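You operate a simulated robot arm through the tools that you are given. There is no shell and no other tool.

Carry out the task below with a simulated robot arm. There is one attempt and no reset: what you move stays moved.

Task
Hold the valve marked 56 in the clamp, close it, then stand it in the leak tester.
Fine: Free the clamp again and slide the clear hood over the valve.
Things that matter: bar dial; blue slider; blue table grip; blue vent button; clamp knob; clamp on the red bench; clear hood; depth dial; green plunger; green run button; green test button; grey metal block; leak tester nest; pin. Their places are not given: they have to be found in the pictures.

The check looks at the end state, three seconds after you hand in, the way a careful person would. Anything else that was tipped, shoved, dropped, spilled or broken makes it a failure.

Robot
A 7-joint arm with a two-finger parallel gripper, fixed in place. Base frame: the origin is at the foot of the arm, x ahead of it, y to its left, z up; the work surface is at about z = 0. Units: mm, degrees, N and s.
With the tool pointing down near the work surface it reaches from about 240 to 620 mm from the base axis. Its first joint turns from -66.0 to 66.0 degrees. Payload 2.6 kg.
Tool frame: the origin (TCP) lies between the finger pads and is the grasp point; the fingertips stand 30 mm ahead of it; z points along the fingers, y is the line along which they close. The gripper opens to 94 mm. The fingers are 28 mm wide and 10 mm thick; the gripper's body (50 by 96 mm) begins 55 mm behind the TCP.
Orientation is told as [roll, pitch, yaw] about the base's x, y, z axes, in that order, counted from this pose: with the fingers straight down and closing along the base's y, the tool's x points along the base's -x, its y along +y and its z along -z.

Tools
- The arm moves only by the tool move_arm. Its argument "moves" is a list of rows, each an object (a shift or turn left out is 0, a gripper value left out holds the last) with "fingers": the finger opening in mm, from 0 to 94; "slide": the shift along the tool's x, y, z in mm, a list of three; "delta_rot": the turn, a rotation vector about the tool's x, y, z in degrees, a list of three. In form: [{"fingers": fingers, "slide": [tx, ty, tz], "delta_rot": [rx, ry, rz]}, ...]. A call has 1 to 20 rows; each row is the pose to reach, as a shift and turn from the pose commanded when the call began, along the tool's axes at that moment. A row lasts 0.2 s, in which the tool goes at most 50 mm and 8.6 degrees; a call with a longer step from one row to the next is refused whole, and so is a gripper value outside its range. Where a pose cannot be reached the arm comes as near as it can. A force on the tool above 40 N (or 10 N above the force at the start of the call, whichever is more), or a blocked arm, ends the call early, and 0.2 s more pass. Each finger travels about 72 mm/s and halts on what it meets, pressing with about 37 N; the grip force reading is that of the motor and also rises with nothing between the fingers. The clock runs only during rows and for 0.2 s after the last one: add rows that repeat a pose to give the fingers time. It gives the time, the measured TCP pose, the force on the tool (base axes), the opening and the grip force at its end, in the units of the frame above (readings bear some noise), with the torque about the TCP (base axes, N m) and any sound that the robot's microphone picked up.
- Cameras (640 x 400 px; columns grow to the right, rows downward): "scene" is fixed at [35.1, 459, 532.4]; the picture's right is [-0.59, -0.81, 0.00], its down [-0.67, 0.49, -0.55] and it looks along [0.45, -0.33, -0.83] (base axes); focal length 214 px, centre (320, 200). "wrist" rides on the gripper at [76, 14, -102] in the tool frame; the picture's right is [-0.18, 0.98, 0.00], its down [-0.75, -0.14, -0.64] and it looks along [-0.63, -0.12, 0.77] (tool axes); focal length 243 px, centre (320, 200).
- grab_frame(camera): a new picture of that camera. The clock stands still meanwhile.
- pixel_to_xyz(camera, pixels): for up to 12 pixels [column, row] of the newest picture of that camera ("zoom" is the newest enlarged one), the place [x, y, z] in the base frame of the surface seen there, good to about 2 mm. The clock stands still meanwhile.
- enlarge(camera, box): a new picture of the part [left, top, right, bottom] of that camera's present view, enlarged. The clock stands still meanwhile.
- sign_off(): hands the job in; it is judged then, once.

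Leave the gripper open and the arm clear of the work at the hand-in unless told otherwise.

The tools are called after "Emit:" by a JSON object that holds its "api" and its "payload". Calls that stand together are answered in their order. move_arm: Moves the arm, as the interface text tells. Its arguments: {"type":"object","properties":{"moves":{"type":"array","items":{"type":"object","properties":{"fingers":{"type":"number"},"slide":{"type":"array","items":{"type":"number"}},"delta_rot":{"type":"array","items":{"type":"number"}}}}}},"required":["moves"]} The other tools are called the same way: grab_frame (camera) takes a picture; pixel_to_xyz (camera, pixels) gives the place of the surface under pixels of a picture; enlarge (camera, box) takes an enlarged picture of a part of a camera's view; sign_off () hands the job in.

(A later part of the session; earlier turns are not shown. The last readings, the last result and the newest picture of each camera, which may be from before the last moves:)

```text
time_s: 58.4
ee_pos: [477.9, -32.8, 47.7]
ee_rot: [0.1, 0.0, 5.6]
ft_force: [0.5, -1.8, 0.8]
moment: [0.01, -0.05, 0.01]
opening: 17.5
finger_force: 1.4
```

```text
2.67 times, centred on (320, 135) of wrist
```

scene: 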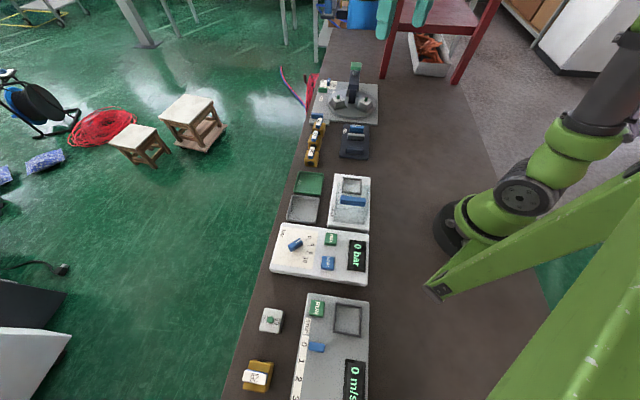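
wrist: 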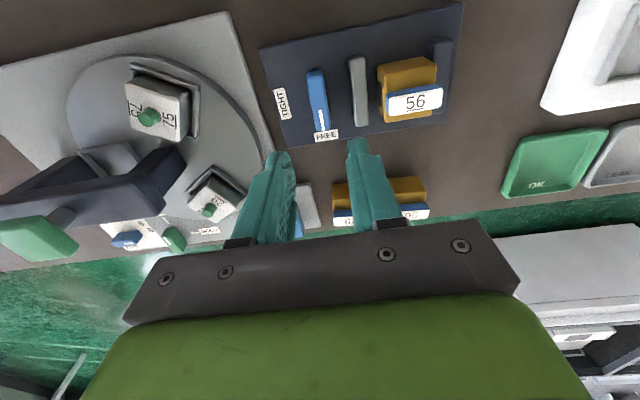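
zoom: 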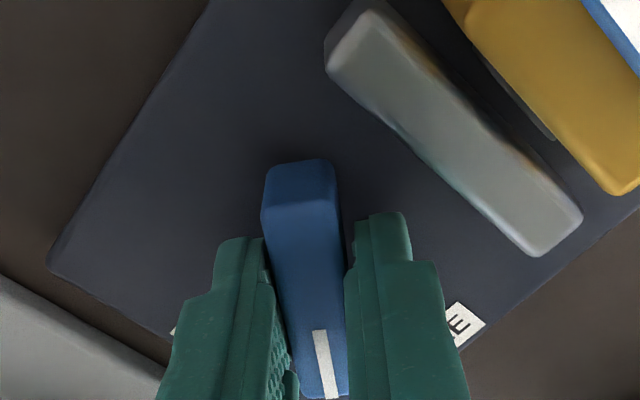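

The knob follows and the jaw is opening away from the valve. I turn the remaining ~40° toward FREE.

Emit:
{"api": "move_arm", "payload": {"moves": [{"fingers": 16.5, "delta_rot": [0, 0, -6]}, {"delta_rot": [0, 0, -12]}, {"delta_rot": [0, 0, -18]}, {"delta_rot": [0, 0, -24]}, {"delta_rot": [0, 0, -30]}, {"delta_rot": [0, 0, -36]}, {"delta_rot": [0, 0, -40]}, {"delta_rot": [0, 0, -40]}]}}

Emit:
{"api": "enlarge", "payload": {"camera": "wrist", "box": [220, 60, 420, 210]}}

```text
time_s: 60.2
ee_pos: [478.7, -33.3, 48.0]
ee_rot: [0.0, 0.0, 45.7]
ft_force: [0.6, -1.5, 0.2]
moment: [-0.05, 0.04, -0.02]
opening: 17.0
finger_force: 0.1
```

```text
2.67 times, centred on (320, 135) of wrist
```

zoom: 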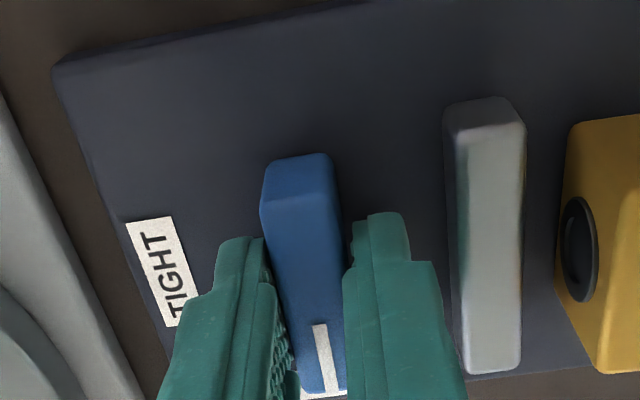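

The pointer is nearly at FREE. I take up the slack by squeezing at 45°, then release.

Emit:
{"api": "move_arm", "payload": {"moves": [{"fingers": 14, "delta_rot": [0, 0, 0.5]}, {"fingers": 10, "delta_rot": [0, 0, 0.5]}, {"fingers": 10, "delta_rot": [0, 0, 0.5]}, {"fingers": 20, "delta_rot": [0, 0, 0.5]}, {"fingers": 28, "delta_rot": [0, 0, 0.5]}, {"fingers": 28, "delta_rot": [0, 0, 0.5]}]}}

Emit:
{"api": "enlarge", "payload": {"camera": "wrist", "box": [220, 60, 420, 210]}}

```text
time_s: 61.6
ee_pos: [477.7, -33.0, 46.9]
ee_rot: [0.0, 0.1, 45.0]
ft_force: [-1.5, -0.5, 0.5]
moment: [-0.01, -0.02, -0.03]
opening: 27.7
finger_force: 0.1
```

```text
2.67 times, centred on (320, 135) of wrist
```

zoom: 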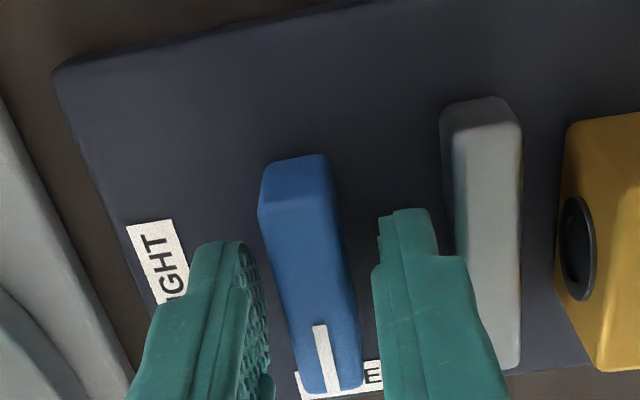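

The knob is on FREE. I rise and turn back to yaw −45° above the valve.

Emit:
{"api": "move_arm", "payload": {"moves": [{"fingers": 30, "slide": [0, 0, -20]}, {"fingers": 40, "slide": [0, 0, -60]}, {"fingers": 60, "slide": [0, 0, -100]}, {"slide": [0, 7, -105], "delta_rot": [0, 0, 7.5]}, {"slide": [0, 14, -105], "delta_rot": [0, 0, 15]}, {"slide": [0, 21, -105], "delta_rot": [0, 0, 22.5]}, {"slide": [0, 28, -105], "delta_rot": [0, 0, 30]}, {"slide": [0, 35, -105], "delta_rot": [0, 0, 37.5]}, {"slide": [0, 42, -105], "delta_rot": [0, 0, 45]}, {"slide": [0, 49, -105], "delta_rot": [0, 0, 52.5]}, {"slide": [0, 56, -105], "delta_rot": [0, 0, 60]}, {"slide": [0, 63, -105], "delta_rot": [0, 0, 67.5]}, {"slide": [0, 69, -105], "delta_rot": [0, 0, 75]}, {"slide": [0, 75, -105], "delta_rot": [0, 0, 82.5]}, {"slide": [0, 76, -105], "delta_rot": [0, 0, 90]}, {"slide": [0, 76, -105], "delta_rot": [0, 0, 90]}]}}

Emit:
{"api": "enlarge", "payload": {"camera": "wrist", "box": [220, 30, 420, 180]}}

Emit:
{"api": "enlarge", "payload": {"camera": "scene", "box": [335, 110, 375, 162]}}

```text
time_s: 65.0
ee_pos: [424.8, 22.2, 152.2]
ee_rot: [-0.1, 0.0, -45.1]
ft_force: [1.0, 0.1, -0.1]
moment: [0.0, 0.04, 0.01]
opening: 60.1
finger_force: 0.0
```

```text
2.67 times, centred on (320, 105) of wrist
```

zoom: 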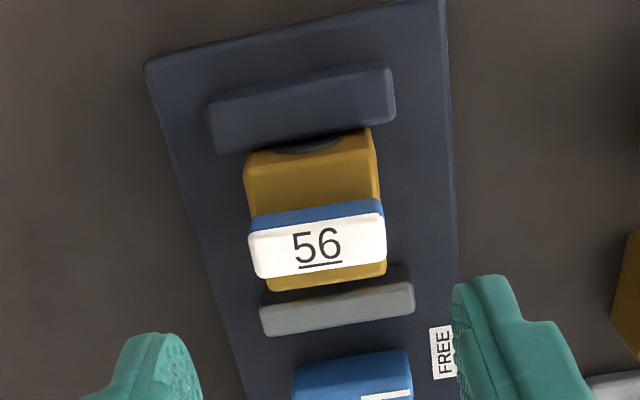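

```text
7.69 times, centred on (355, 136) of scene
```

zoom: 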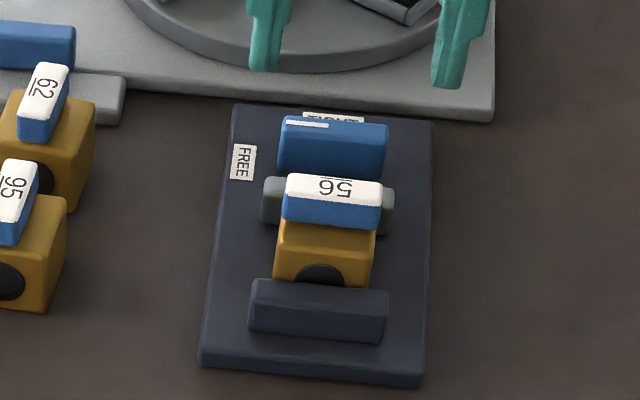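

The jaw has backed off and the knob's mark points at FREE. The valve stands free, handle crosswise. I measure body and handle.

Emit:
{"api": "enlarge", "payload": {"camera": "wrist", "box": [280, 70, 360, 145]}}

```text
5.33 times, centred on (320, 108) of wrist
```

zoom: 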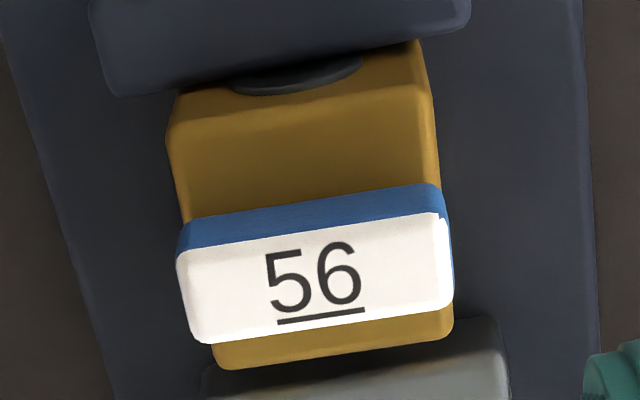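

Emit:
{"api": "pixel_to_xyz", "payload": {"camera": "zoom", "pixels": [[172, 135], [432, 95], [448, 320], [220, 360], [182, 265], [440, 222], [448, 295], [200, 335], [315, 285], [300, 180], [120, 90], [465, 25]]}}

```text
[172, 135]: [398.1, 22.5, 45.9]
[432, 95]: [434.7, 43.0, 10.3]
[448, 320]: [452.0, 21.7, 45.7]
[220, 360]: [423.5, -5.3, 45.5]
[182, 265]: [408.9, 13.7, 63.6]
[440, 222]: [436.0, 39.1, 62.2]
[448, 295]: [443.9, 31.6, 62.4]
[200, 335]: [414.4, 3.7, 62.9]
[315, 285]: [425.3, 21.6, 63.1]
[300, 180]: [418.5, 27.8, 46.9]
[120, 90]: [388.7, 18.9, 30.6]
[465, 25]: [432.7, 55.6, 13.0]
```

The handle (≈37.5 mm) is slightly shorter than the body width (≈40 mm), so the same grip across the body works. I open to 66 mm and descend to z≈47.

Emit:
{"api": "move_arm", "payload": {"moves": [{"fingers": 66, "slide": [0, 0.7, 30]}, {"slide": [0, 0.7, 60]}, {"slide": [0, 0.7, 85]}, {"slide": [0, 0.7, 98]}, {"slide": [0, 0.7, 105]}, {"slide": [0, 0.7, 105]}]}}

Emit:
{"api": "enlarge", "payload": {"camera": "wrist", "box": [220, 60, 420, 210]}}

Emit:
{"api": "enlarge", "payload": {"camera": "scene", "box": [335, 105, 375, 162]}}

```text
time_s: 66.4
ee_pos: [426.4, 21.4, 48.9]
ee_rot: [0.0, -0.1, -45.0]
ft_force: [0.5, 0.1, -0.1]
moment: [0.02, -0.03, -0.04]
opening: 65.9
finger_force: 0.1
```

```text
2.67 times, centred on (320, 135) of wrist
```

zoom: 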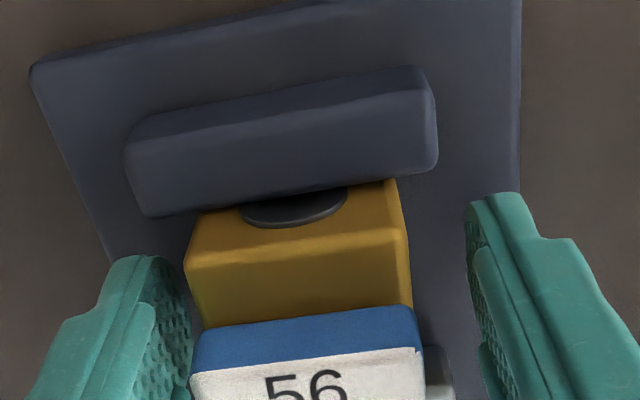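

```text
7.02 times, centred on (355, 134) of scene
```

zoom: 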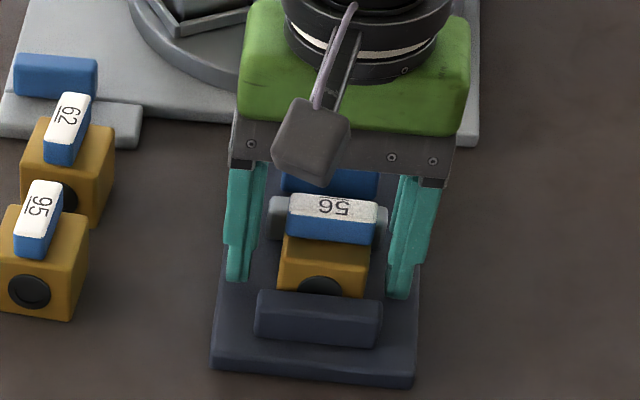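

I lower 2 mm more (tips about 17 mm, body top at the pads) and close on the body.

Emit:
{"api": "move_arm", "payload": {"moves": [{"fingers": 66, "slide": [0, 0, 2]}, {"fingers": 52, "slide": [0, 0, 2]}, {"fingers": 35, "slide": [0, 0, 2]}, {"fingers": 25, "slide": [0, 0, 2]}, {"fingers": 25, "slide": [0, 0, 2]}, {"fingers": 25, "slide": [0, 0, 2]}]}}

Emit:
{"api": "enlarge", "payload": {"camera": "wrist", "box": [220, 60, 420, 210]}}

```text
time_s: 67.8
ee_pos: [426.5, 22.9, 46.4]
ee_rot: [0.0, 0.0, -45.0]
ft_force: [0.0, -0.4, 0.5]
moment: [-0.01, 0.04, -0.02]
opening: 46.2
finger_force: 36.6
```

```text
2.67 times, centred on (320, 135) of wrist
```

zoom: 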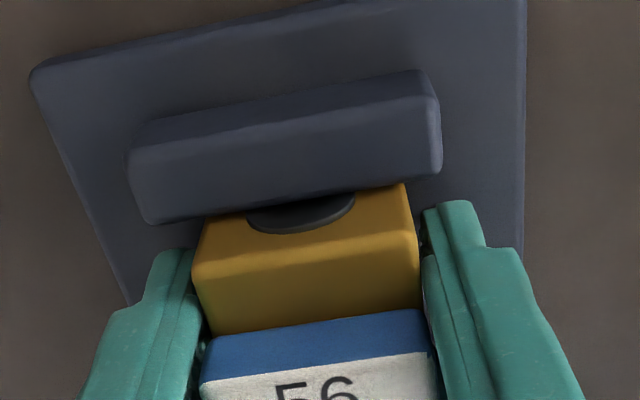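

Opening 46.2 mm, the same as the grip that held before. I lift slowly 8 mm and check the load.

Emit:
{"api": "move_arm", "payload": {"moves": [{"fingers": 20, "slide": [0, 0, -1]}, {"slide": [0, 0, -3]}, {"slide": [0, 0, -5]}, {"slide": [0, 0, -8]}, {"slide": [0, 0, -8]}]}}

Emit:
{"api": "enlarge", "payload": {"camera": "scene", "box": [335, 105, 375, 162]}}

```text
time_s: 69.0
ee_pos: [425.9, 22.0, 54.6]
ee_rot: [-0.1, 0.0, -45.0]
ft_force: [0.8, -0.4, -3.8]
moment: [-0.01, 0.0, 0.02]
opening: 46.2
finger_force: 37.2
```

```text
7.02 times, centred on (355, 134) of scene
```

zoom: 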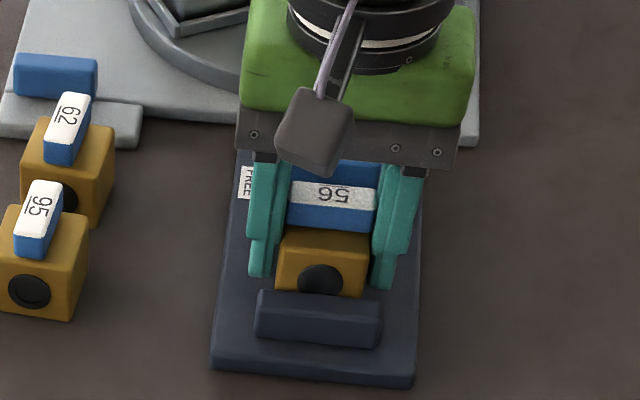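

Held again (−3.8 N). I lift to about z=150 and carry the valve toward the leak tester nest along the bench line.

Emit:
{"api": "move_arm", "payload": {"moves": [{"fingers": 20, "slide": [0, 0, -15]}, {"slide": [0, 0, -38]}, {"slide": [0, 0, -65]}, {"slide": [0, 0, -88]}, {"slide": [5, 0, -95]}, {"slide": [20, 0, -95]}, {"slide": [43, 0, -95]}, {"slide": [68, 0, -95]}, {"slide": [93, 0, -95]}, {"slide": [118, 0, -95]}, {"slide": [143, 0, -95]}, {"slide": [166, 0, -95]}, {"slide": [183, 0, -95]}, {"slide": [191, 0, -95]}, {"slide": [193, 0, -95]}, {"slide": [193, 0, -95]}]}}

Emit:
{"api": "grab_frame", "payload": {"camera": "wrist"}}

Emit:
{"api": "enlarge", "payload": {"camera": "scene", "box": [300, 130, 400, 240]}}

```text
time_s: 72.4
ee_pos: [288.8, 160.1, 148.1]
ee_rot: [0.0, -0.1, -45.0]
ft_force: [0.9, -0.5, -4.0]
moment: [0.0, 0.01, -0.02]
opening: 46.2
finger_force: 37.4
```

```text
taken
```

wrist: 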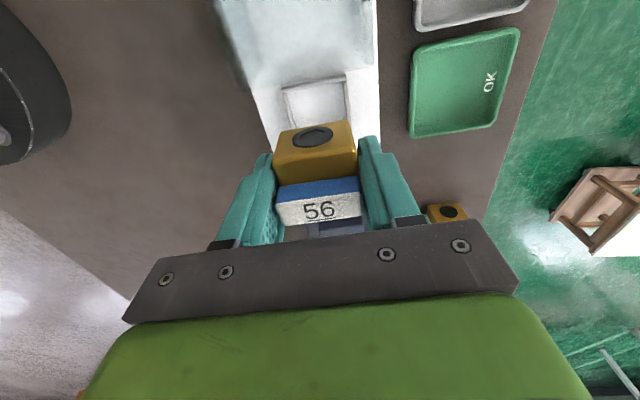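

```text
3.64 times, centred on (350, 185) of scene
```

zoom: 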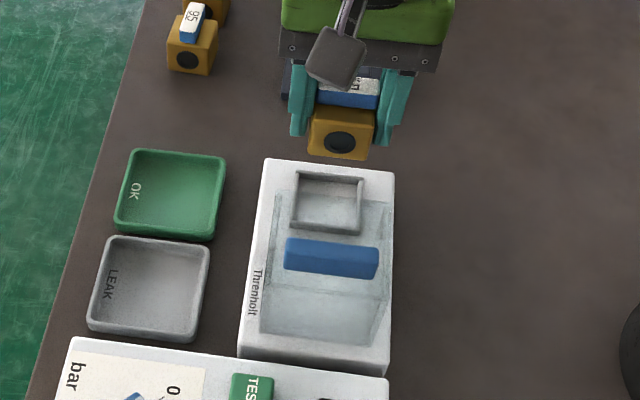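

The valve hangs above the nest. I enlarge both views on the nest to measure its inner walls.

Emit:
{"api": "enlarge", "payload": {"camera": "wrist", "box": [250, 50, 390, 150]}}

```text
4.00 times, centred on (320, 100) of wrist
```

zoom: 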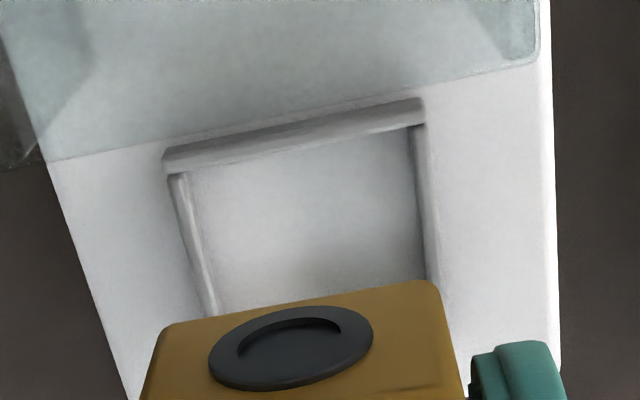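

Emit:
{"api": "pixel_to_xyz", "payload": {"camera": "zoom", "pixels": [[170, 155], [420, 105], [175, 165], [418, 122], [188, 180], [410, 135], [215, 300], [430, 260], [300, 220], [300, 150], [180, 240], [435, 200]]}}

Emit:
{"api": "pixel_to_xyz", "payload": {"camera": "zoom", "pixels": [[165, 330], [435, 287], [150, 390], [300, 300], [290, 350], [100, 330], [555, 330], [545, 100], [60, 190], [500, 200], [200, 225], [420, 190]]}}

```text
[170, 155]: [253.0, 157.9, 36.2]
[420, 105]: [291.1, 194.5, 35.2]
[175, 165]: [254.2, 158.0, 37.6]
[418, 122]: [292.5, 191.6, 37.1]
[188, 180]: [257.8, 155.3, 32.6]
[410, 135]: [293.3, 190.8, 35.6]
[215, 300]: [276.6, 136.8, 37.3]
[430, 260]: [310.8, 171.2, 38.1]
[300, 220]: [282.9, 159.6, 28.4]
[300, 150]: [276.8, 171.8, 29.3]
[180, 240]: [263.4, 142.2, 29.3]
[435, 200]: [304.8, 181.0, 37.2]
```

```text
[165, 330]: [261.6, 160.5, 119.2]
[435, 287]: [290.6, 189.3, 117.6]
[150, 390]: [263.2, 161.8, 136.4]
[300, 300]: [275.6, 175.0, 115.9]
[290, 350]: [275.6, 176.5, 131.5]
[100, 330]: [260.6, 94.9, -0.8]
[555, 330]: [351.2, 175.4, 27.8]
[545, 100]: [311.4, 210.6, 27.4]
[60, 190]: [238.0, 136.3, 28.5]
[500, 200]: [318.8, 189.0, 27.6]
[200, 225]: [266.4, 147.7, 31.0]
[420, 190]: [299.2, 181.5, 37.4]
```

In the wrist view the valve centre is about u=91.6, v=318.9 and the nest centre u≈94.1, v≈316.9 (floor z≈28.4, frame top z≈37). I shift +2.5 in u, −2.1 in v and lower to just above the frame, then measure again.

Emit:
{"api": "move_arm", "payload": {"moves": [{"fingers": 20, "slide": [-1.2, -1, 12]}, {"slide": [-2.5, -2.1, 28]}, {"slide": [-2.5, -2.1, 45]}, {"slide": [-2.5, -2.1, 57]}, {"slide": [-2.5, -2.1, 62]}, {"slide": [-2.5, -2.1, 62]}]}}

Emit:
{"api": "enlarge", "payload": {"camera": "wrist", "box": [240, 30, 400, 150]}}

Emit:
{"api": "enlarge", "payload": {"camera": "scene", "box": [325, 150, 385, 205]}}

```text
time_s: 73.8
ee_pos: [288.2, 154.2, 88.2]
ee_rot: [0.0, 0.0, -45.0]
ft_force: [-0.2, -0.4, -3.8]
moment: [0.04, -0.01, 0.02]
opening: 46.0
finger_force: 37.1
```

```text
3.33 times, centred on (320, 90) of wrist
```

zoom: 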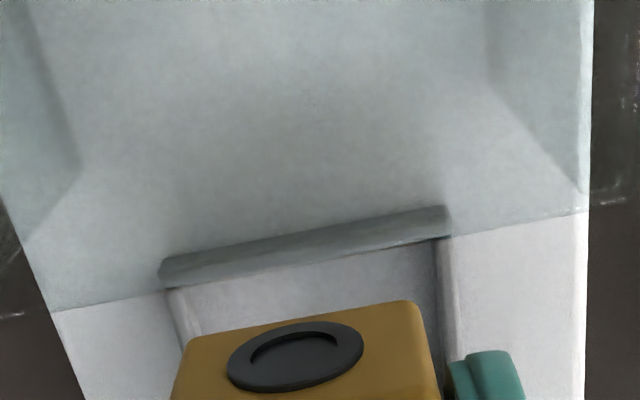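

```text
7.27 times, centred on (355, 178) of scene
```

zoom: 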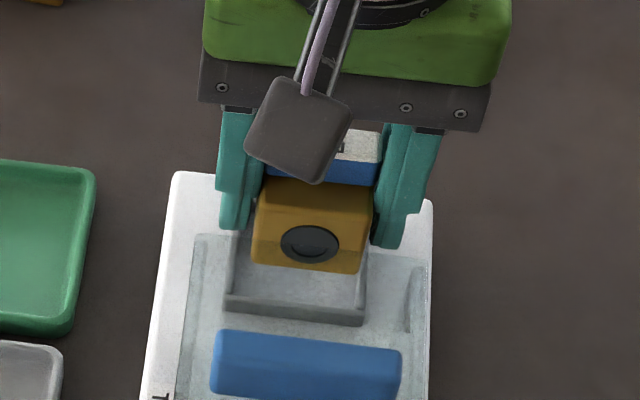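

I measure in the scene zoom (valve lower edge, nest walls).

Emit:
{"api": "pixel_to_xyz", "payload": {"camera": "zoom", "pixels": [[255, 262], [358, 270], [262, 180], [370, 190], [228, 298], [362, 318], [235, 290], [355, 308], [238, 240], [368, 260], [300, 300], [300, 290]]}}

Emit:
{"api": "enlarge", "payload": {"camera": "wrist", "box": [260, 80, 380, 150]}}

```text
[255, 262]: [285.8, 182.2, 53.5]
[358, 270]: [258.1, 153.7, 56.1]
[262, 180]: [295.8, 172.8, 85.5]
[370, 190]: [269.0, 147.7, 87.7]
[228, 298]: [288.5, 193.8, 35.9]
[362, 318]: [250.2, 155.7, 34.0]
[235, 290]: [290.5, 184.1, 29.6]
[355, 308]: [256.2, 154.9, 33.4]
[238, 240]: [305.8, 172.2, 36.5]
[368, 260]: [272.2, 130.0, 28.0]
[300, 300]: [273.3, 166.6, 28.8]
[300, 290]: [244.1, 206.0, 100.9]
```

```text
5.33 times, centred on (320, 115) of wrist
```

zoom: 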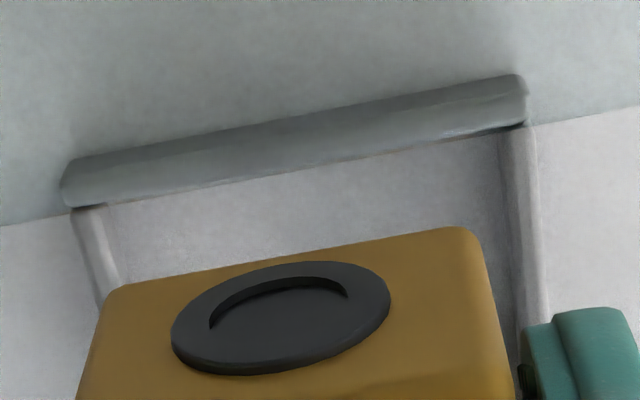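

Emit:
{"api": "pixel_to_xyz", "payload": {"camera": "zoom", "pixels": [[112, 290], [470, 235], [290, 262], [75, 205], [520, 125], [72, 160], [515, 78], [105, 245], [500, 170], [85, 235], [535, 170], [300, 180]]}}

```text
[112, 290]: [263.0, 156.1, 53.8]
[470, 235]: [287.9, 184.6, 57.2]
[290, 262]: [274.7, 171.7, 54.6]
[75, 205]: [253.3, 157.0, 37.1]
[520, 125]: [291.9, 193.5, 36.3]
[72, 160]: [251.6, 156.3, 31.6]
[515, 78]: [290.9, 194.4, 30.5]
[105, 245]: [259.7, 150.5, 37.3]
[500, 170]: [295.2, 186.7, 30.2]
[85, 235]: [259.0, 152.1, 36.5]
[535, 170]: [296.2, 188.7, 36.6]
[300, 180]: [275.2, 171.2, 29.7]
```

Relative to the nest the valve needs about +2 mm in v and +0.6 mm in u. I correct and lower so the valve enters the frame (about 16 mm), watching the force.

Emit:
{"api": "move_arm", "payload": {"moves": [{"fingers": 20, "slide": [-0.6, 2, 3]}, {"slide": [-0.6, 2, 8]}, {"slide": [-0.6, 2, 12]}, {"slide": [-0.6, 2, 15]}, {"slide": [-0.6, 2, 15]}]}}

Emit:
{"api": "enlarge", "payload": {"camera": "wrist", "box": [240, 60, 400, 160]}}

Emit:
{"api": "enlarge", "payload": {"camera": "scene", "box": [330, 155, 380, 200]}}

```text
time_s: 75.0
ee_pos: [291.2, 155.7, 71.4]
ee_rot: [0.1, 0.1, -45.0]
ft_force: [-0.5, -0.5, -4.3]
moment: [-0.01, 0.0, 0.03]
opening: 46.2
finger_force: 36.9
```

```text
4.00 times, centred on (320, 110) of wrist
```

zoom: 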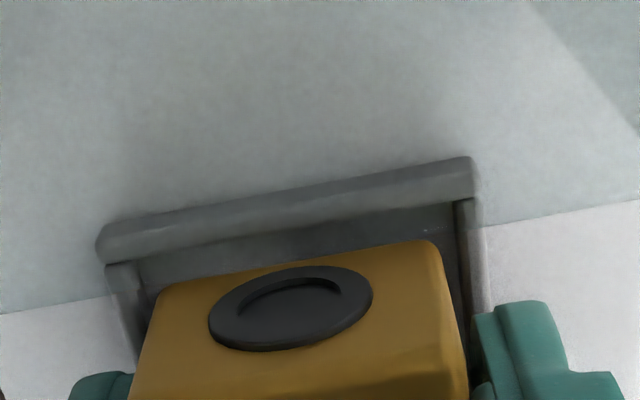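

```text
8.89 times, centred on (355, 178) of scene
```

zoom: 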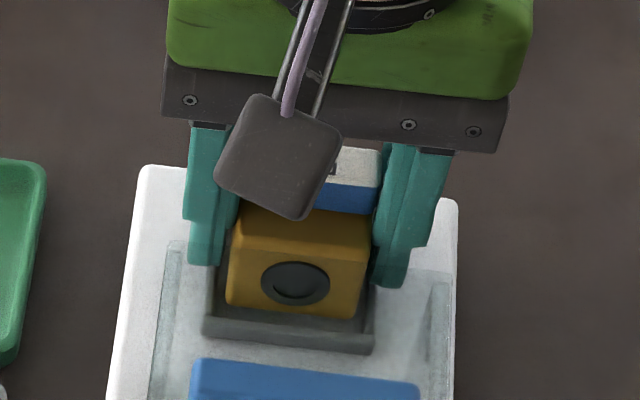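

The valve is entering the frame without contact. I measure the gaps at the near wall and both sides once more before the final lowering.

Emit:
{"api": "pixel_to_xyz", "payload": {"camera": "zoom", "pixels": [[208, 330], [370, 345], [215, 318], [368, 330], [230, 300], [352, 315], [300, 322], [300, 335], [295, 305], [212, 290], [375, 310], [300, 310]]}}

Emit:
{"api": "enlarge", "payload": {"camera": "wrist", "box": [260, 90, 380, 160]}}

```text
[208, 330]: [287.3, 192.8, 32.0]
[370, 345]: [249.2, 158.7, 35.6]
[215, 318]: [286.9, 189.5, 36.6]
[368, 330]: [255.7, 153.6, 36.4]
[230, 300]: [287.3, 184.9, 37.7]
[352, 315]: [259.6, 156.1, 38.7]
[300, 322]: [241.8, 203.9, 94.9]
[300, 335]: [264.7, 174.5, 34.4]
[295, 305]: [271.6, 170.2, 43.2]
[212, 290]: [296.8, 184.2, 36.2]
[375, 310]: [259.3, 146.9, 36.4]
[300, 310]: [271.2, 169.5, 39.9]
```

```text
5.33 times, centred on (320, 125) of wrist
```

zoom: 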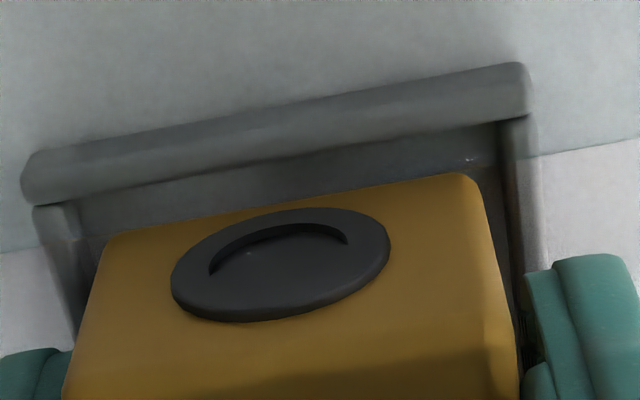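

Emit:
{"api": "pixel_to_xyz", "payload": {"camera": "zoom", "pixels": [[115, 235], [465, 178], [300, 205], [80, 195], [500, 120], [300, 158], [65, 215], [515, 135], [90, 260], [505, 190], [240, 320], [300, 130]]}}

```text
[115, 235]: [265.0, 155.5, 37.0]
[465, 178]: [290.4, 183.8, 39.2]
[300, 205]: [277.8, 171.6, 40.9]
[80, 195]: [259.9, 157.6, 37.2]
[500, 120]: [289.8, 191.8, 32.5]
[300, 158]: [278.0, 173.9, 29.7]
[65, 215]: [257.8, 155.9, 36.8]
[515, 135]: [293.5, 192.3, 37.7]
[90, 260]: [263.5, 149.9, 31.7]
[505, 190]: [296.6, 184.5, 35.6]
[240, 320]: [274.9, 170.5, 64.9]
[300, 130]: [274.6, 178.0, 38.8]
```

The valve is centred in v (316.3 vs 316.3) and within about 1 mm in u. I lower further in 1 mm steps toward the frame top and watch the force.

Emit:
{"api": "move_arm", "payload": {"moves": [{"fingers": 20, "slide": [0, 0, 1]}, {"slide": [0, 0, 2]}, {"slide": [0, 0, 3]}, {"slide": [0, 0, 3]}]}}

```text
time_s: 76.0
ee_pos: [290.5, 155.4, 68.1]
ee_rot: [-0.1, 0.0, -45.0]
ft_force: [-0.4, 1.1, -4.2]
moment: [-0.02, -0.02, 0.01]
opening: 46.3
finger_force: 37.4
```

No contact yet. I go down 1.5 mm more.

Emit:
{"api": "move_arm", "payload": {"moves": [{"fingers": 20, "slide": [0, 0, 0.7]}, {"slide": [0, 0, 1.4]}, {"slide": [0, 0, 1.4]}]}}

Emit:
{"api": "enlarge", "payload": {"camera": "wrist", "box": [240, 80, 400, 180]}}

Emit:
{"api": "enlarge", "payload": {"camera": "scene", "box": [335, 165, 375, 195]}}

```text
time_s: 76.8
ee_pos: [290.9, 155.1, 68.1]
ee_rot: [0.0, 0.0, -45.0]
ft_force: [-6.4, -6.0, 15.5]
moment: [-0.17, 0.22, 0.14]
opening: 46.2
finger_force: 36.7
```

```text
4.00 times, centred on (320, 130) of wrist
```

zoom: 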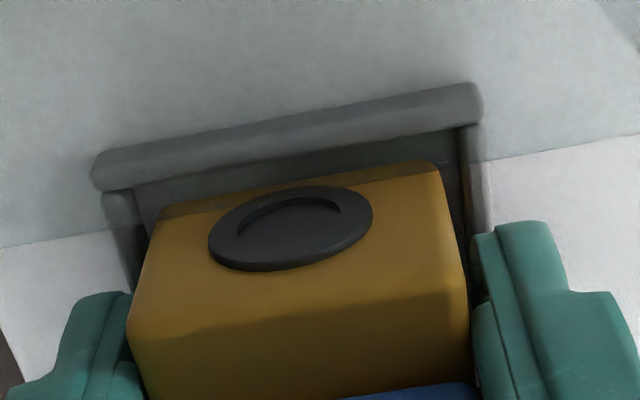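

```text
13.33 times, centred on (355, 180) of scene
```

zoom: 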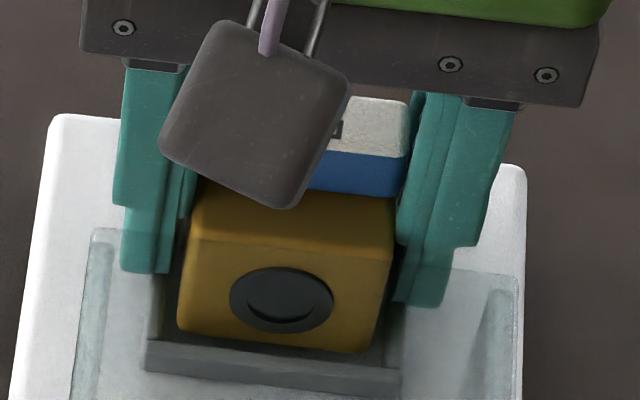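

Contact at z≈67 with about 19 N, symmetric: the fingertips have met the frame top (or the valve the floor). I ease up 0.7 mm and open the fingers gently so the valve settles.

Emit:
{"api": "move_arm", "payload": {"moves": [{"fingers": 30, "slide": [0, 0, -0.7]}, {"fingers": 46, "slide": [0, 0, -0.7]}, {"fingers": 50, "slide": [0, 0, -0.7]}, {"fingers": 56, "slide": [0, 0, -0.7]}, {"fingers": 62, "slide": [0, 0, -0.7]}, {"fingers": 62, "slide": [0, 0, -0.7]}]}}

Emit:
{"api": "enlarge", "payload": {"camera": "wrist", "box": [240, 80, 400, 180]}}

Emit:
{"api": "enlarge", "payload": {"camera": "scene", "box": [335, 160, 375, 195]}}

```text
time_s: 78.2
ee_pos: [291.8, 155.2, 67.5]
ee_rot: [0.0, 0.0, -45.0]
ft_force: [0.1, -0.8, 0.3]
moment: [-0.03, 0.01, 0.0]
opening: 61.9
finger_force: 0.1
```

```text
4.00 times, centred on (320, 130) of wrist
```

zoom: 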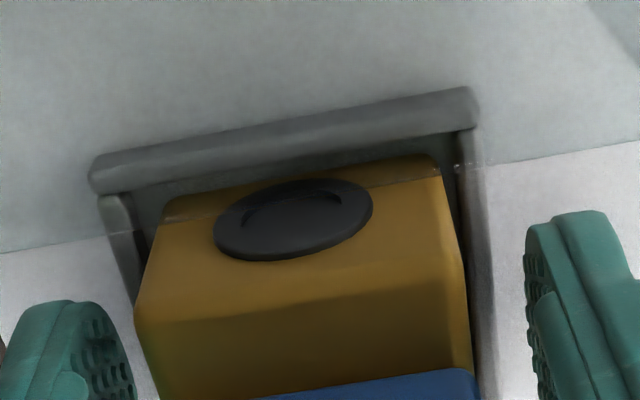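

```text
11.43 times, centred on (355, 178) of scene
```

zoom: 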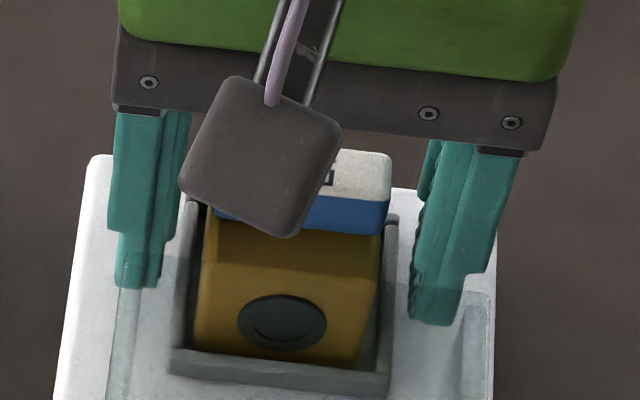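

The valve sits in the nest. I rise straight up and inspect.

Emit:
{"api": "move_arm", "payload": {"moves": [{"fingers": 66, "slide": [0, 0, -10]}, {"slide": [0, 0, -30]}, {"slide": [0, 0, -60]}, {"slide": [0, 0, -95]}, {"slide": [0, 0, -120]}, {"slide": [0, 0, -120]}]}}

Emit:
{"api": "enlarge", "payload": {"camera": "wrist", "box": [220, 0, 420, 150]}}

Emit:
{"api": "enlarge", "payload": {"camera": "scene", "box": [320, 155, 385, 235]}}

```text
time_s: 79.6
ee_pos: [293.3, 155.8, 188.0]
ee_rot: [-0.1, 0.1, -45.0]
ft_force: [-0.2, -0.6, 0.2]
moment: [-0.01, -0.02, 0.01]
opening: 66.1
finger_force: 0.0
```

```text
2.67 times, centred on (320, 75) of wrist
```

zoom: 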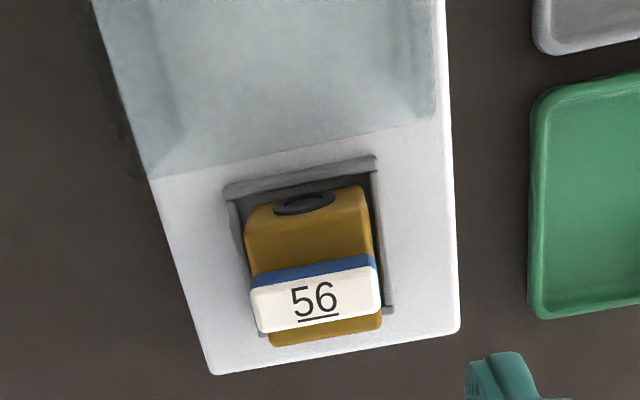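

```text
5.00 times, centred on (352, 195) of scene
```

zoom: 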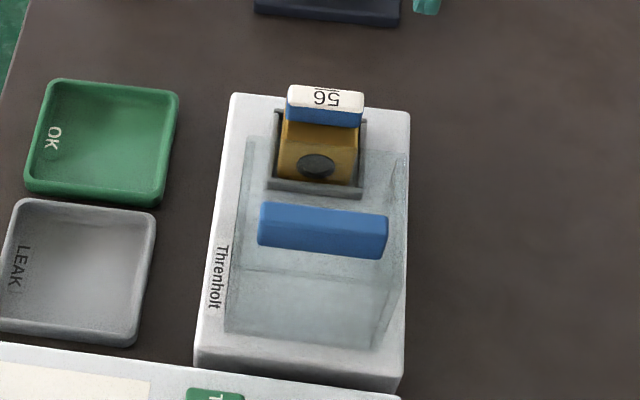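

The valve stands in the nest. I check that it's level and properly seated by measuring top heights.

Emit:
{"api": "enlarge", "payload": {"camera": "wrist", "box": [270, 50, 370, 135]}}

```text
4.71 times, centred on (320, 92) of wrist
```

zoom: 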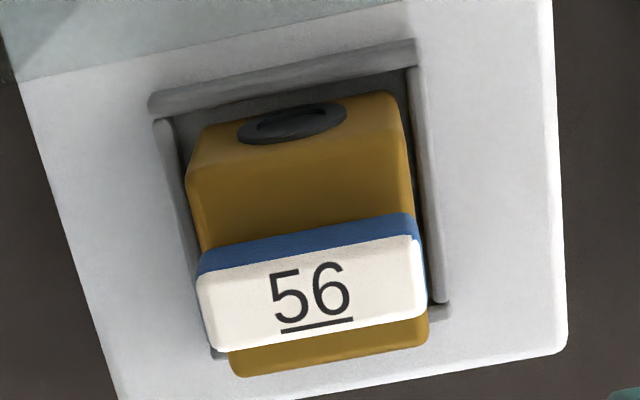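

Emit:
{"api": "pixel_to_xyz", "payload": {"camera": "zoom", "pixels": [[195, 175], [400, 140], [240, 370], [420, 335], [300, 200], [210, 290], [410, 255], [415, 310], [218, 345], [440, 310], [155, 105], [412, 50]]}}

```text
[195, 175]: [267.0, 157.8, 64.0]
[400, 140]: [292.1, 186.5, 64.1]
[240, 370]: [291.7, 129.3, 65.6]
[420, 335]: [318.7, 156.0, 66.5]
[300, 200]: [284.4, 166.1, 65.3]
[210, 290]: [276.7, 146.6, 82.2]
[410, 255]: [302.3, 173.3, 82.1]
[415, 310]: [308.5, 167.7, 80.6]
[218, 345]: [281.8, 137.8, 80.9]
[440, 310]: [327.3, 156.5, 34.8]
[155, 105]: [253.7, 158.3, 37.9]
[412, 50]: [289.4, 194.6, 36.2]
```

The body top reads 64–66 mm all round, consistent with being seated on the nest floor (28.4 + 35). A cross-check from the scene camera:

Emit:
{"api": "enlarge", "payload": {"camera": "scene", "box": [340, 160, 375, 200]}}

```text
10.00 times, centred on (358, 180) of scene
```

zoom: 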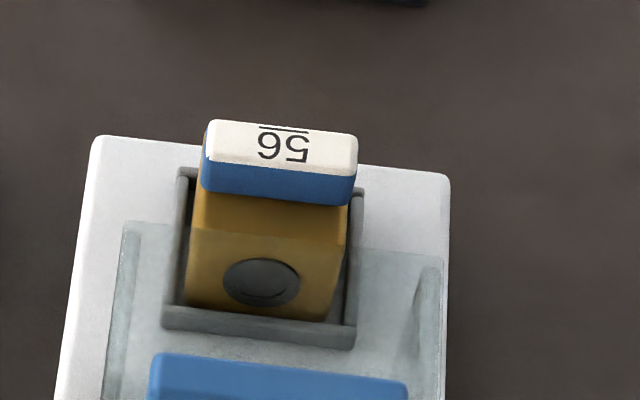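

The valve is inside the nest frame, upright. Next the hood: I go above its blue grip at about (211,233) and turn to yaw +45° so the fingers straddle the bar along the sliding direction.

Emit:
{"api": "move_arm", "payload": {"moves": [{"fingers": 50, "slide": [8, 0, -12], "delta_rot": [0, 0, -7.5]}, {"slide": [17, 0, -22], "delta_rot": [0, 0, -15]}, {"slide": [27, 0, -22], "delta_rot": [0, 0, -22.5]}, {"slide": [37, 0, -22], "delta_rot": [0, 0, -30]}, {"slide": [47, -1, -22], "delta_rot": [0, 0, -37.5]}, {"slide": [57, -1, -22], "delta_rot": [0, 0, -45]}, {"slide": [67, -2, -22], "delta_rot": [0, 0, -52.5]}, {"slide": [77, -2, -22], "delta_rot": [0, 0, -60]}, {"slide": [87, -3, -22], "delta_rot": [0, 0, -67.5]}, {"slide": [97, -3, -22], "delta_rot": [0, 0, -75]}, {"slide": [107, -3.6, -22], "delta_rot": [0, 0, -82.5]}, {"slide": [113, -3.6, -22], "delta_rot": [0, 0, -90]}, {"slide": [113, -3.6, -22], "delta_rot": [0, 0, -90]}]}}

Emit:
{"api": "grab_frame", "payload": {"camera": "wrist"}}

Emit:
{"api": "enlarge", "payload": {"camera": "wrist", "box": [220, 50, 480, 230]}}

```text
time_s: 82.4
ee_pos: [208.2, 232.4, 210.3]
ee_rot: [0.0, 0.0, 45.1]
ft_force: [0.3, -0.4, 0.0]
moment: [-0.03, 0.0, 0.02]
opening: 50.1
finger_force: 0.0
```

```text
taken
```

wrist: 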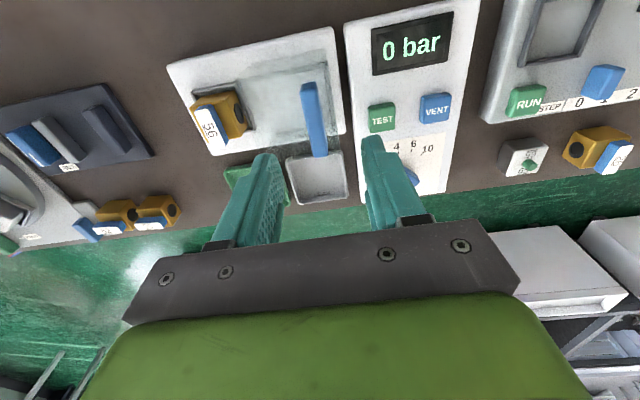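

```text
2.22 times, centred on (350, 140) of wrist
```

zoom: 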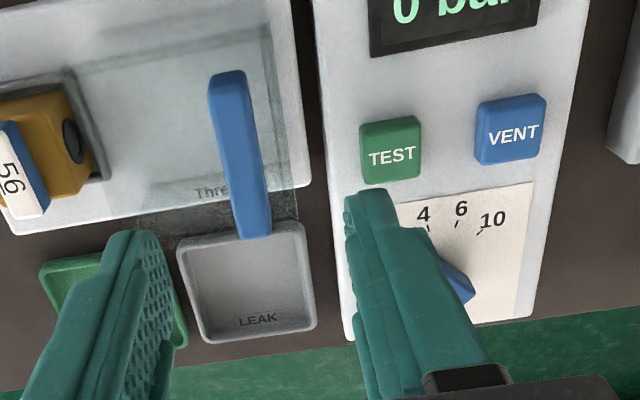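

I see the bar at zoom (240,155) between the fingers, with the valve and nest at left. I measure the bar and the hood's outline.

Emit:
{"api": "enlarge", "payload": {"camera": "wrist", "box": [240, 60, 360, 170]}}

```text
3.64 times, centred on (300, 115) of wrist
```

zoom: 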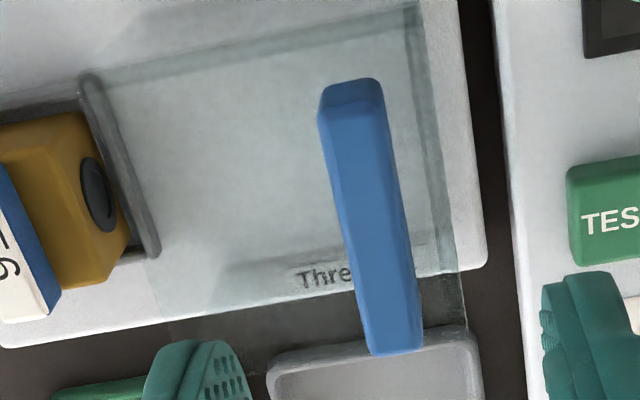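

Emit:
{"api": "pixel_to_xyz", "payload": {"camera": "zoom", "pixels": [[325, 110], [382, 100], [418, 340], [375, 350], [370, 225], [330, 90], [375, 82], [150, 250], [420, 20], [460, 310], [170, 320], [300, 180]]}}

```text
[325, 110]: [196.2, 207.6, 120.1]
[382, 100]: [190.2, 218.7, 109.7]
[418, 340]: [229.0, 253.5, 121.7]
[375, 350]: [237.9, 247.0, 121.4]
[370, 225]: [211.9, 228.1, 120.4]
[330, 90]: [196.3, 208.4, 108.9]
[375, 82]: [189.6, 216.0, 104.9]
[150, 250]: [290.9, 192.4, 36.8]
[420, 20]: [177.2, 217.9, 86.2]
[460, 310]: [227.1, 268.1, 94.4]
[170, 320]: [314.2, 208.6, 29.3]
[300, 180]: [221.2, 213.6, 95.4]
```

The bar spans about u=−19…−7, v=285…343, top z≈121; the hood's front (nest side) is open. I shift about 5 mm in u and 2.5 mm in v and descend to z≈136 with a 30 mm opening.

Emit:
{"api": "move_arm", "payload": {"moves": [{"fingers": 40, "slide": [-1.2, -2.5, 15]}, {"fingers": 32, "slide": [-2.5, -5, 35]}, {"slide": [-2.5, -5, 55]}, {"slide": [-2.5, -5, 68]}, {"slide": [-2.5, -5, 74]}, {"slide": [-2.5, -5, 74]}]}}

Emit:
{"api": "enlarge", "payload": {"camera": "wrist", "box": [220, 60, 420, 210]}}

Emit:
{"api": "enlarge", "payload": {"camera": "scene", "box": [310, 150, 390, 235]}}

```text
time_s: 83.8
ee_pos: [214.1, 229.8, 135.3]
ee_rot: [0.0, -0.1, 45.0]
ft_force: [0.2, -0.7, -0.4]
moment: [0.0, -0.01, 0.02]
opening: 32.2
finger_force: 0.1
```

```text
2.67 times, centred on (320, 135) of wrist
```

zoom: 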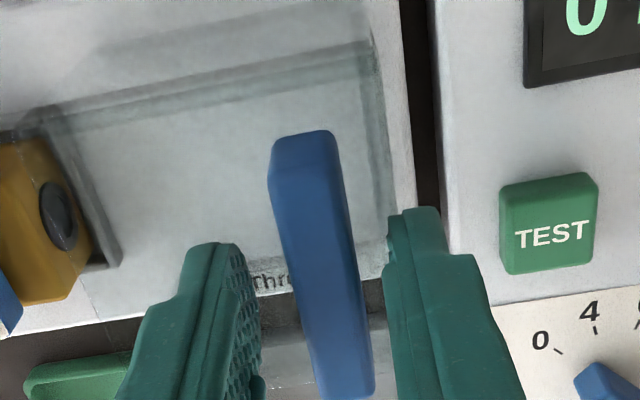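

```text
4.71 times, centred on (350, 192) of scene
```

zoom: 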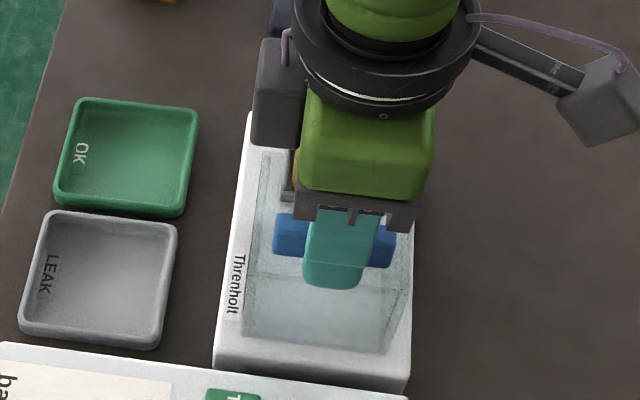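

The bar is between the fingers and roughly centred. I close loosely to 15 mm.

Emit:
{"api": "move_arm", "payload": {"moves": [{"fingers": 22}, {"fingers": 16}, {"fingers": 15}, {"fingers": 15}]}}

Emit:
{"api": "enlarge", "payload": {"camera": "wrist", "box": [220, 60, 420, 210]}}

```text
time_s: 84.8
ee_pos: [214.4, 230.3, 135.5]
ee_rot: [0.0, 0.0, 44.9]
ft_force: [-0.5, 1.2, -0.6]
moment: [-0.02, 0.05, -0.02]
opening: 15.5
finger_force: 0.5
```

```text
2.67 times, centred on (320, 135) of wrist
```

zoom: 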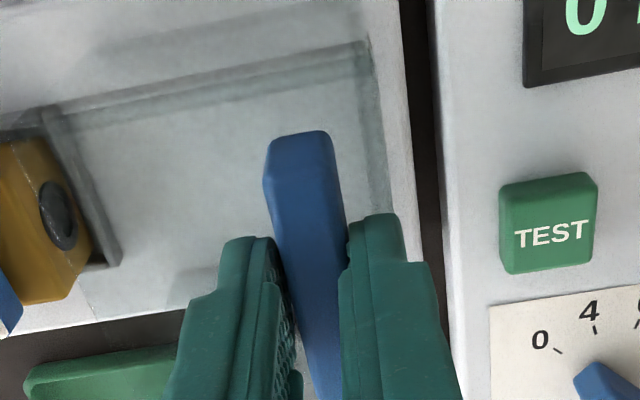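

The fingers lightly touch the bar (15.5 mm). I slide 20 mm toward the nest (+u) slowly and watch the force.

Emit:
{"api": "move_arm", "payload": {"moves": [{"fingers": 15, "slide": [0, -2, 0]}, {"slide": [0, -6, 0]}, {"slide": [0, -10, 0]}, {"slide": [0, -15, 0]}, {"slide": [0, -20, 0]}, {"slide": [0, -20, 0]}]}}

Emit:
{"api": "enlarge", "payload": {"camera": "wrist", "box": [220, 40, 420, 190]}}

Emit:
{"api": "enlarge", "payload": {"camera": "scene", "box": [310, 150, 390, 235]}}

```text
time_s: 86.2
ee_pos: [228.6, 216.3, 137.3]
ee_rot: [0.0, 0.0, 45.0]
ft_force: [-0.1, 0.4, 0.1]
moment: [0.01, 0.01, -0.03]
opening: 15.3
finger_force: 0.6
```

```text
2.67 times, centred on (320, 115) of wrist
```

zoom: 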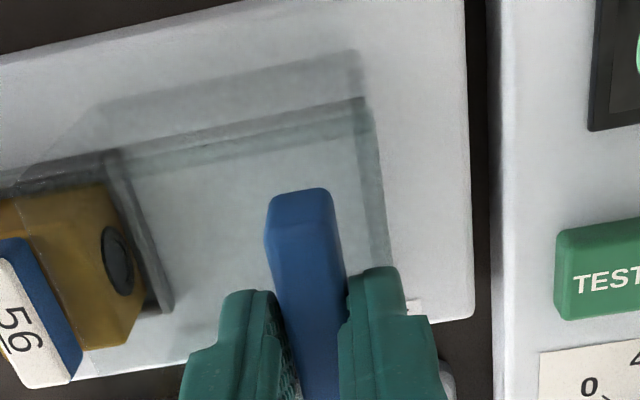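

```text
4.71 times, centred on (350, 192) of scene
```

zoom: 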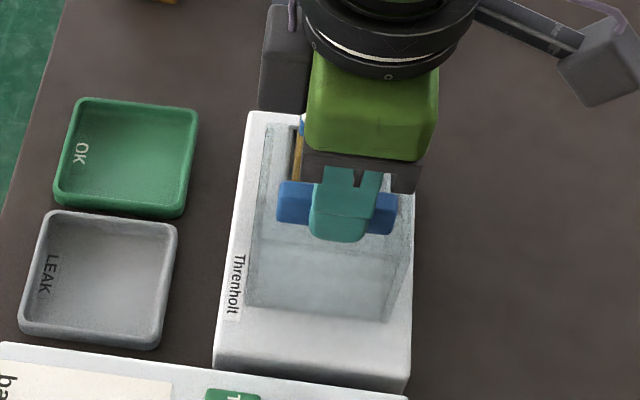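

The hood slides freely. I slide another 40 mm.

Emit:
{"api": "move_arm", "payload": {"moves": [{"fingers": 15, "slide": [0, -3, 0]}, {"slide": [0, -8, 0]}, {"slide": [0, -13, 0]}, {"slide": [0, -18, 0]}, {"slide": [0, -23, 0]}, {"slide": [0, -28, 0]}, {"slide": [0, -33, 0]}, {"slide": [0, -37, 0]}, {"slide": [0, -40, 0]}, {"slide": [0, -40, 0]}]}}

Emit:
{"api": "enlarge", "payload": {"camera": "wrist", "box": [220, 40, 420, 190]}}

Emit:
{"api": "enlarge", "payload": {"camera": "scene", "box": [310, 150, 390, 235]}}

```text
time_s: 88.4
ee_pos: [256.3, 188.8, 136.7]
ee_rot: [-0.1, 0.0, 45.0]
ft_force: [-0.4, 0.1, 0.5]
moment: [0.01, 0.01, 0.05]
opening: 15.4
finger_force: 0.1
```

```text
2.67 times, centred on (320, 115) of wrist
```

zoom: 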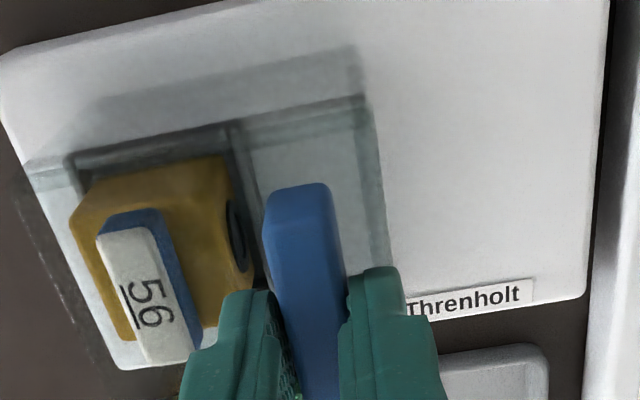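

```text
4.71 times, centred on (350, 192) of scene
```

zoom: 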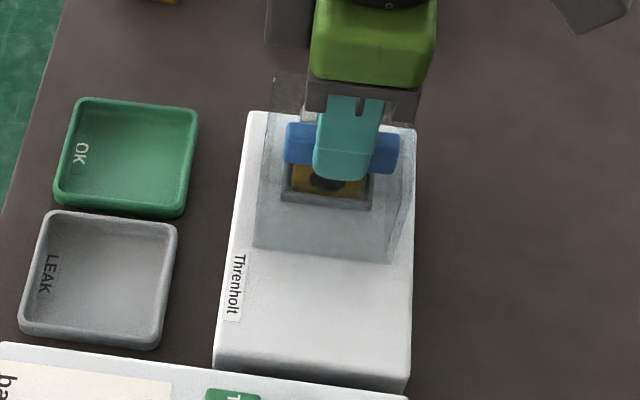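

60 mm so far; the hood partly covers the valve. I slide another 20 mm slowly, watching for a stop.

Emit:
{"api": "move_arm", "payload": {"moves": [{"fingers": 15, "slide": [0, -3, 0]}, {"slide": [0, -7, 0]}, {"slide": [0, -11, 0]}, {"slide": [0, -15, 0]}, {"slide": [0, -18, 0]}, {"slide": [0, -20, 0]}, {"slide": [0, -20, 0]}]}}

Emit:
{"api": "enlarge", "payload": {"camera": "wrist", "box": [220, 40, 420, 190]}}

Emit:
{"api": "enlarge", "payload": {"camera": "scene", "box": [310, 140, 390, 225]}}

```text
time_s: 90.0
ee_pos: [270.3, 174.4, 134.5]
ee_rot: [0.0, 0.0, 45.0]
ft_force: [0.0, -0.8, 0.5]
moment: [0.0, -0.01, 0.0]
opening: 15.0
finger_force: 0.0
```

```text
2.67 times, centred on (320, 115) of wrist
```

zoom: 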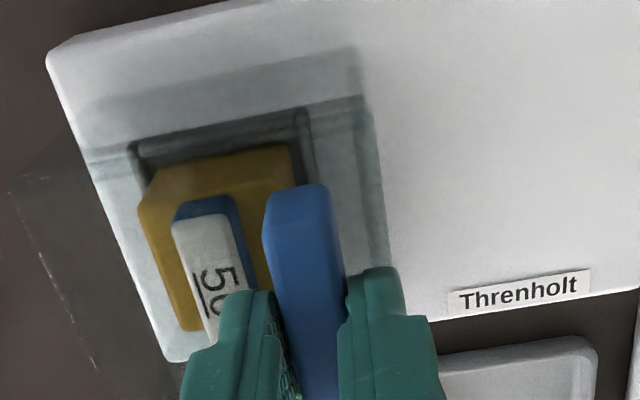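

```text
4.71 times, centred on (350, 182) of scene
```

zoom: 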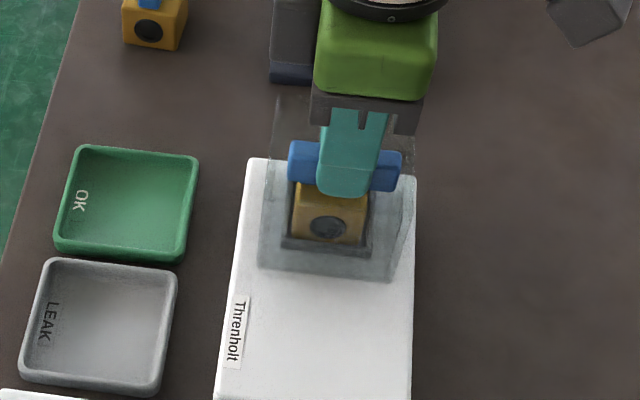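

80 mm so far. I continue another 6 mm in small steps and watch for the end stop.

Emit:
{"api": "move_arm", "payload": {"moves": [{"fingers": 15, "slide": [0, -1.5, 0]}, {"slide": [0, -3, 0]}, {"slide": [0, -4.5, 0]}, {"slide": [0, -6, 0]}, {"slide": [0, -6, 0]}]}}

```text
time_s: 91.2
ee_pos: [275.0, 170.3, 137.0]
ee_rot: [0.1, 0.0, 45.0]
ft_force: [-1.8, 1.7, 1.6]
moment: [0.0, 0.05, 0.0]
opening: 16.3
finger_force: 1.2
```

A slight resistance (2.5 N, opening 16.3) appears: the hood is likely at its stop. I push 2 mm more to confirm.

Emit:
{"api": "move_arm", "payload": {"moves": [{"fingers": 15, "slide": [0, -1, 0]}, {"slide": [0, -2, 0]}, {"slide": [0, -2, 0]}]}}

Emit:
{"api": "enlarge", "payload": {"camera": "wrist", "box": [220, 40, 420, 190]}}

Emit:
{"api": "enlarge", "payload": {"camera": "scene", "box": [310, 140, 390, 225]}}

```text
time_s: 92.0
ee_pos: [276.7, 168.8, 135.9]
ee_rot: [0.1, 0.1, 45.0]
ft_force: [-7.2, 3.9, -1.4]
moment: [0.0, 0.09, -0.06]
opening: 19.3
finger_force: 3.3
```

```text
2.67 times, centred on (320, 115) of wrist
```

zoom: 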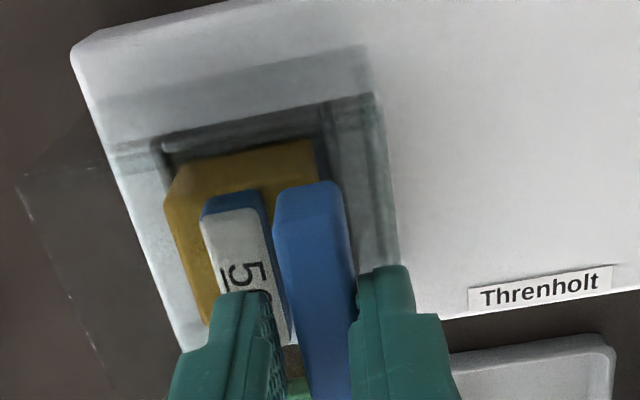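

```text
4.71 times, centred on (350, 182) of scene
```

zoom: 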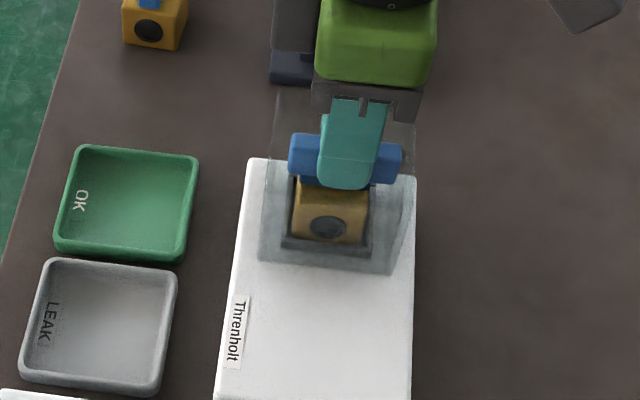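

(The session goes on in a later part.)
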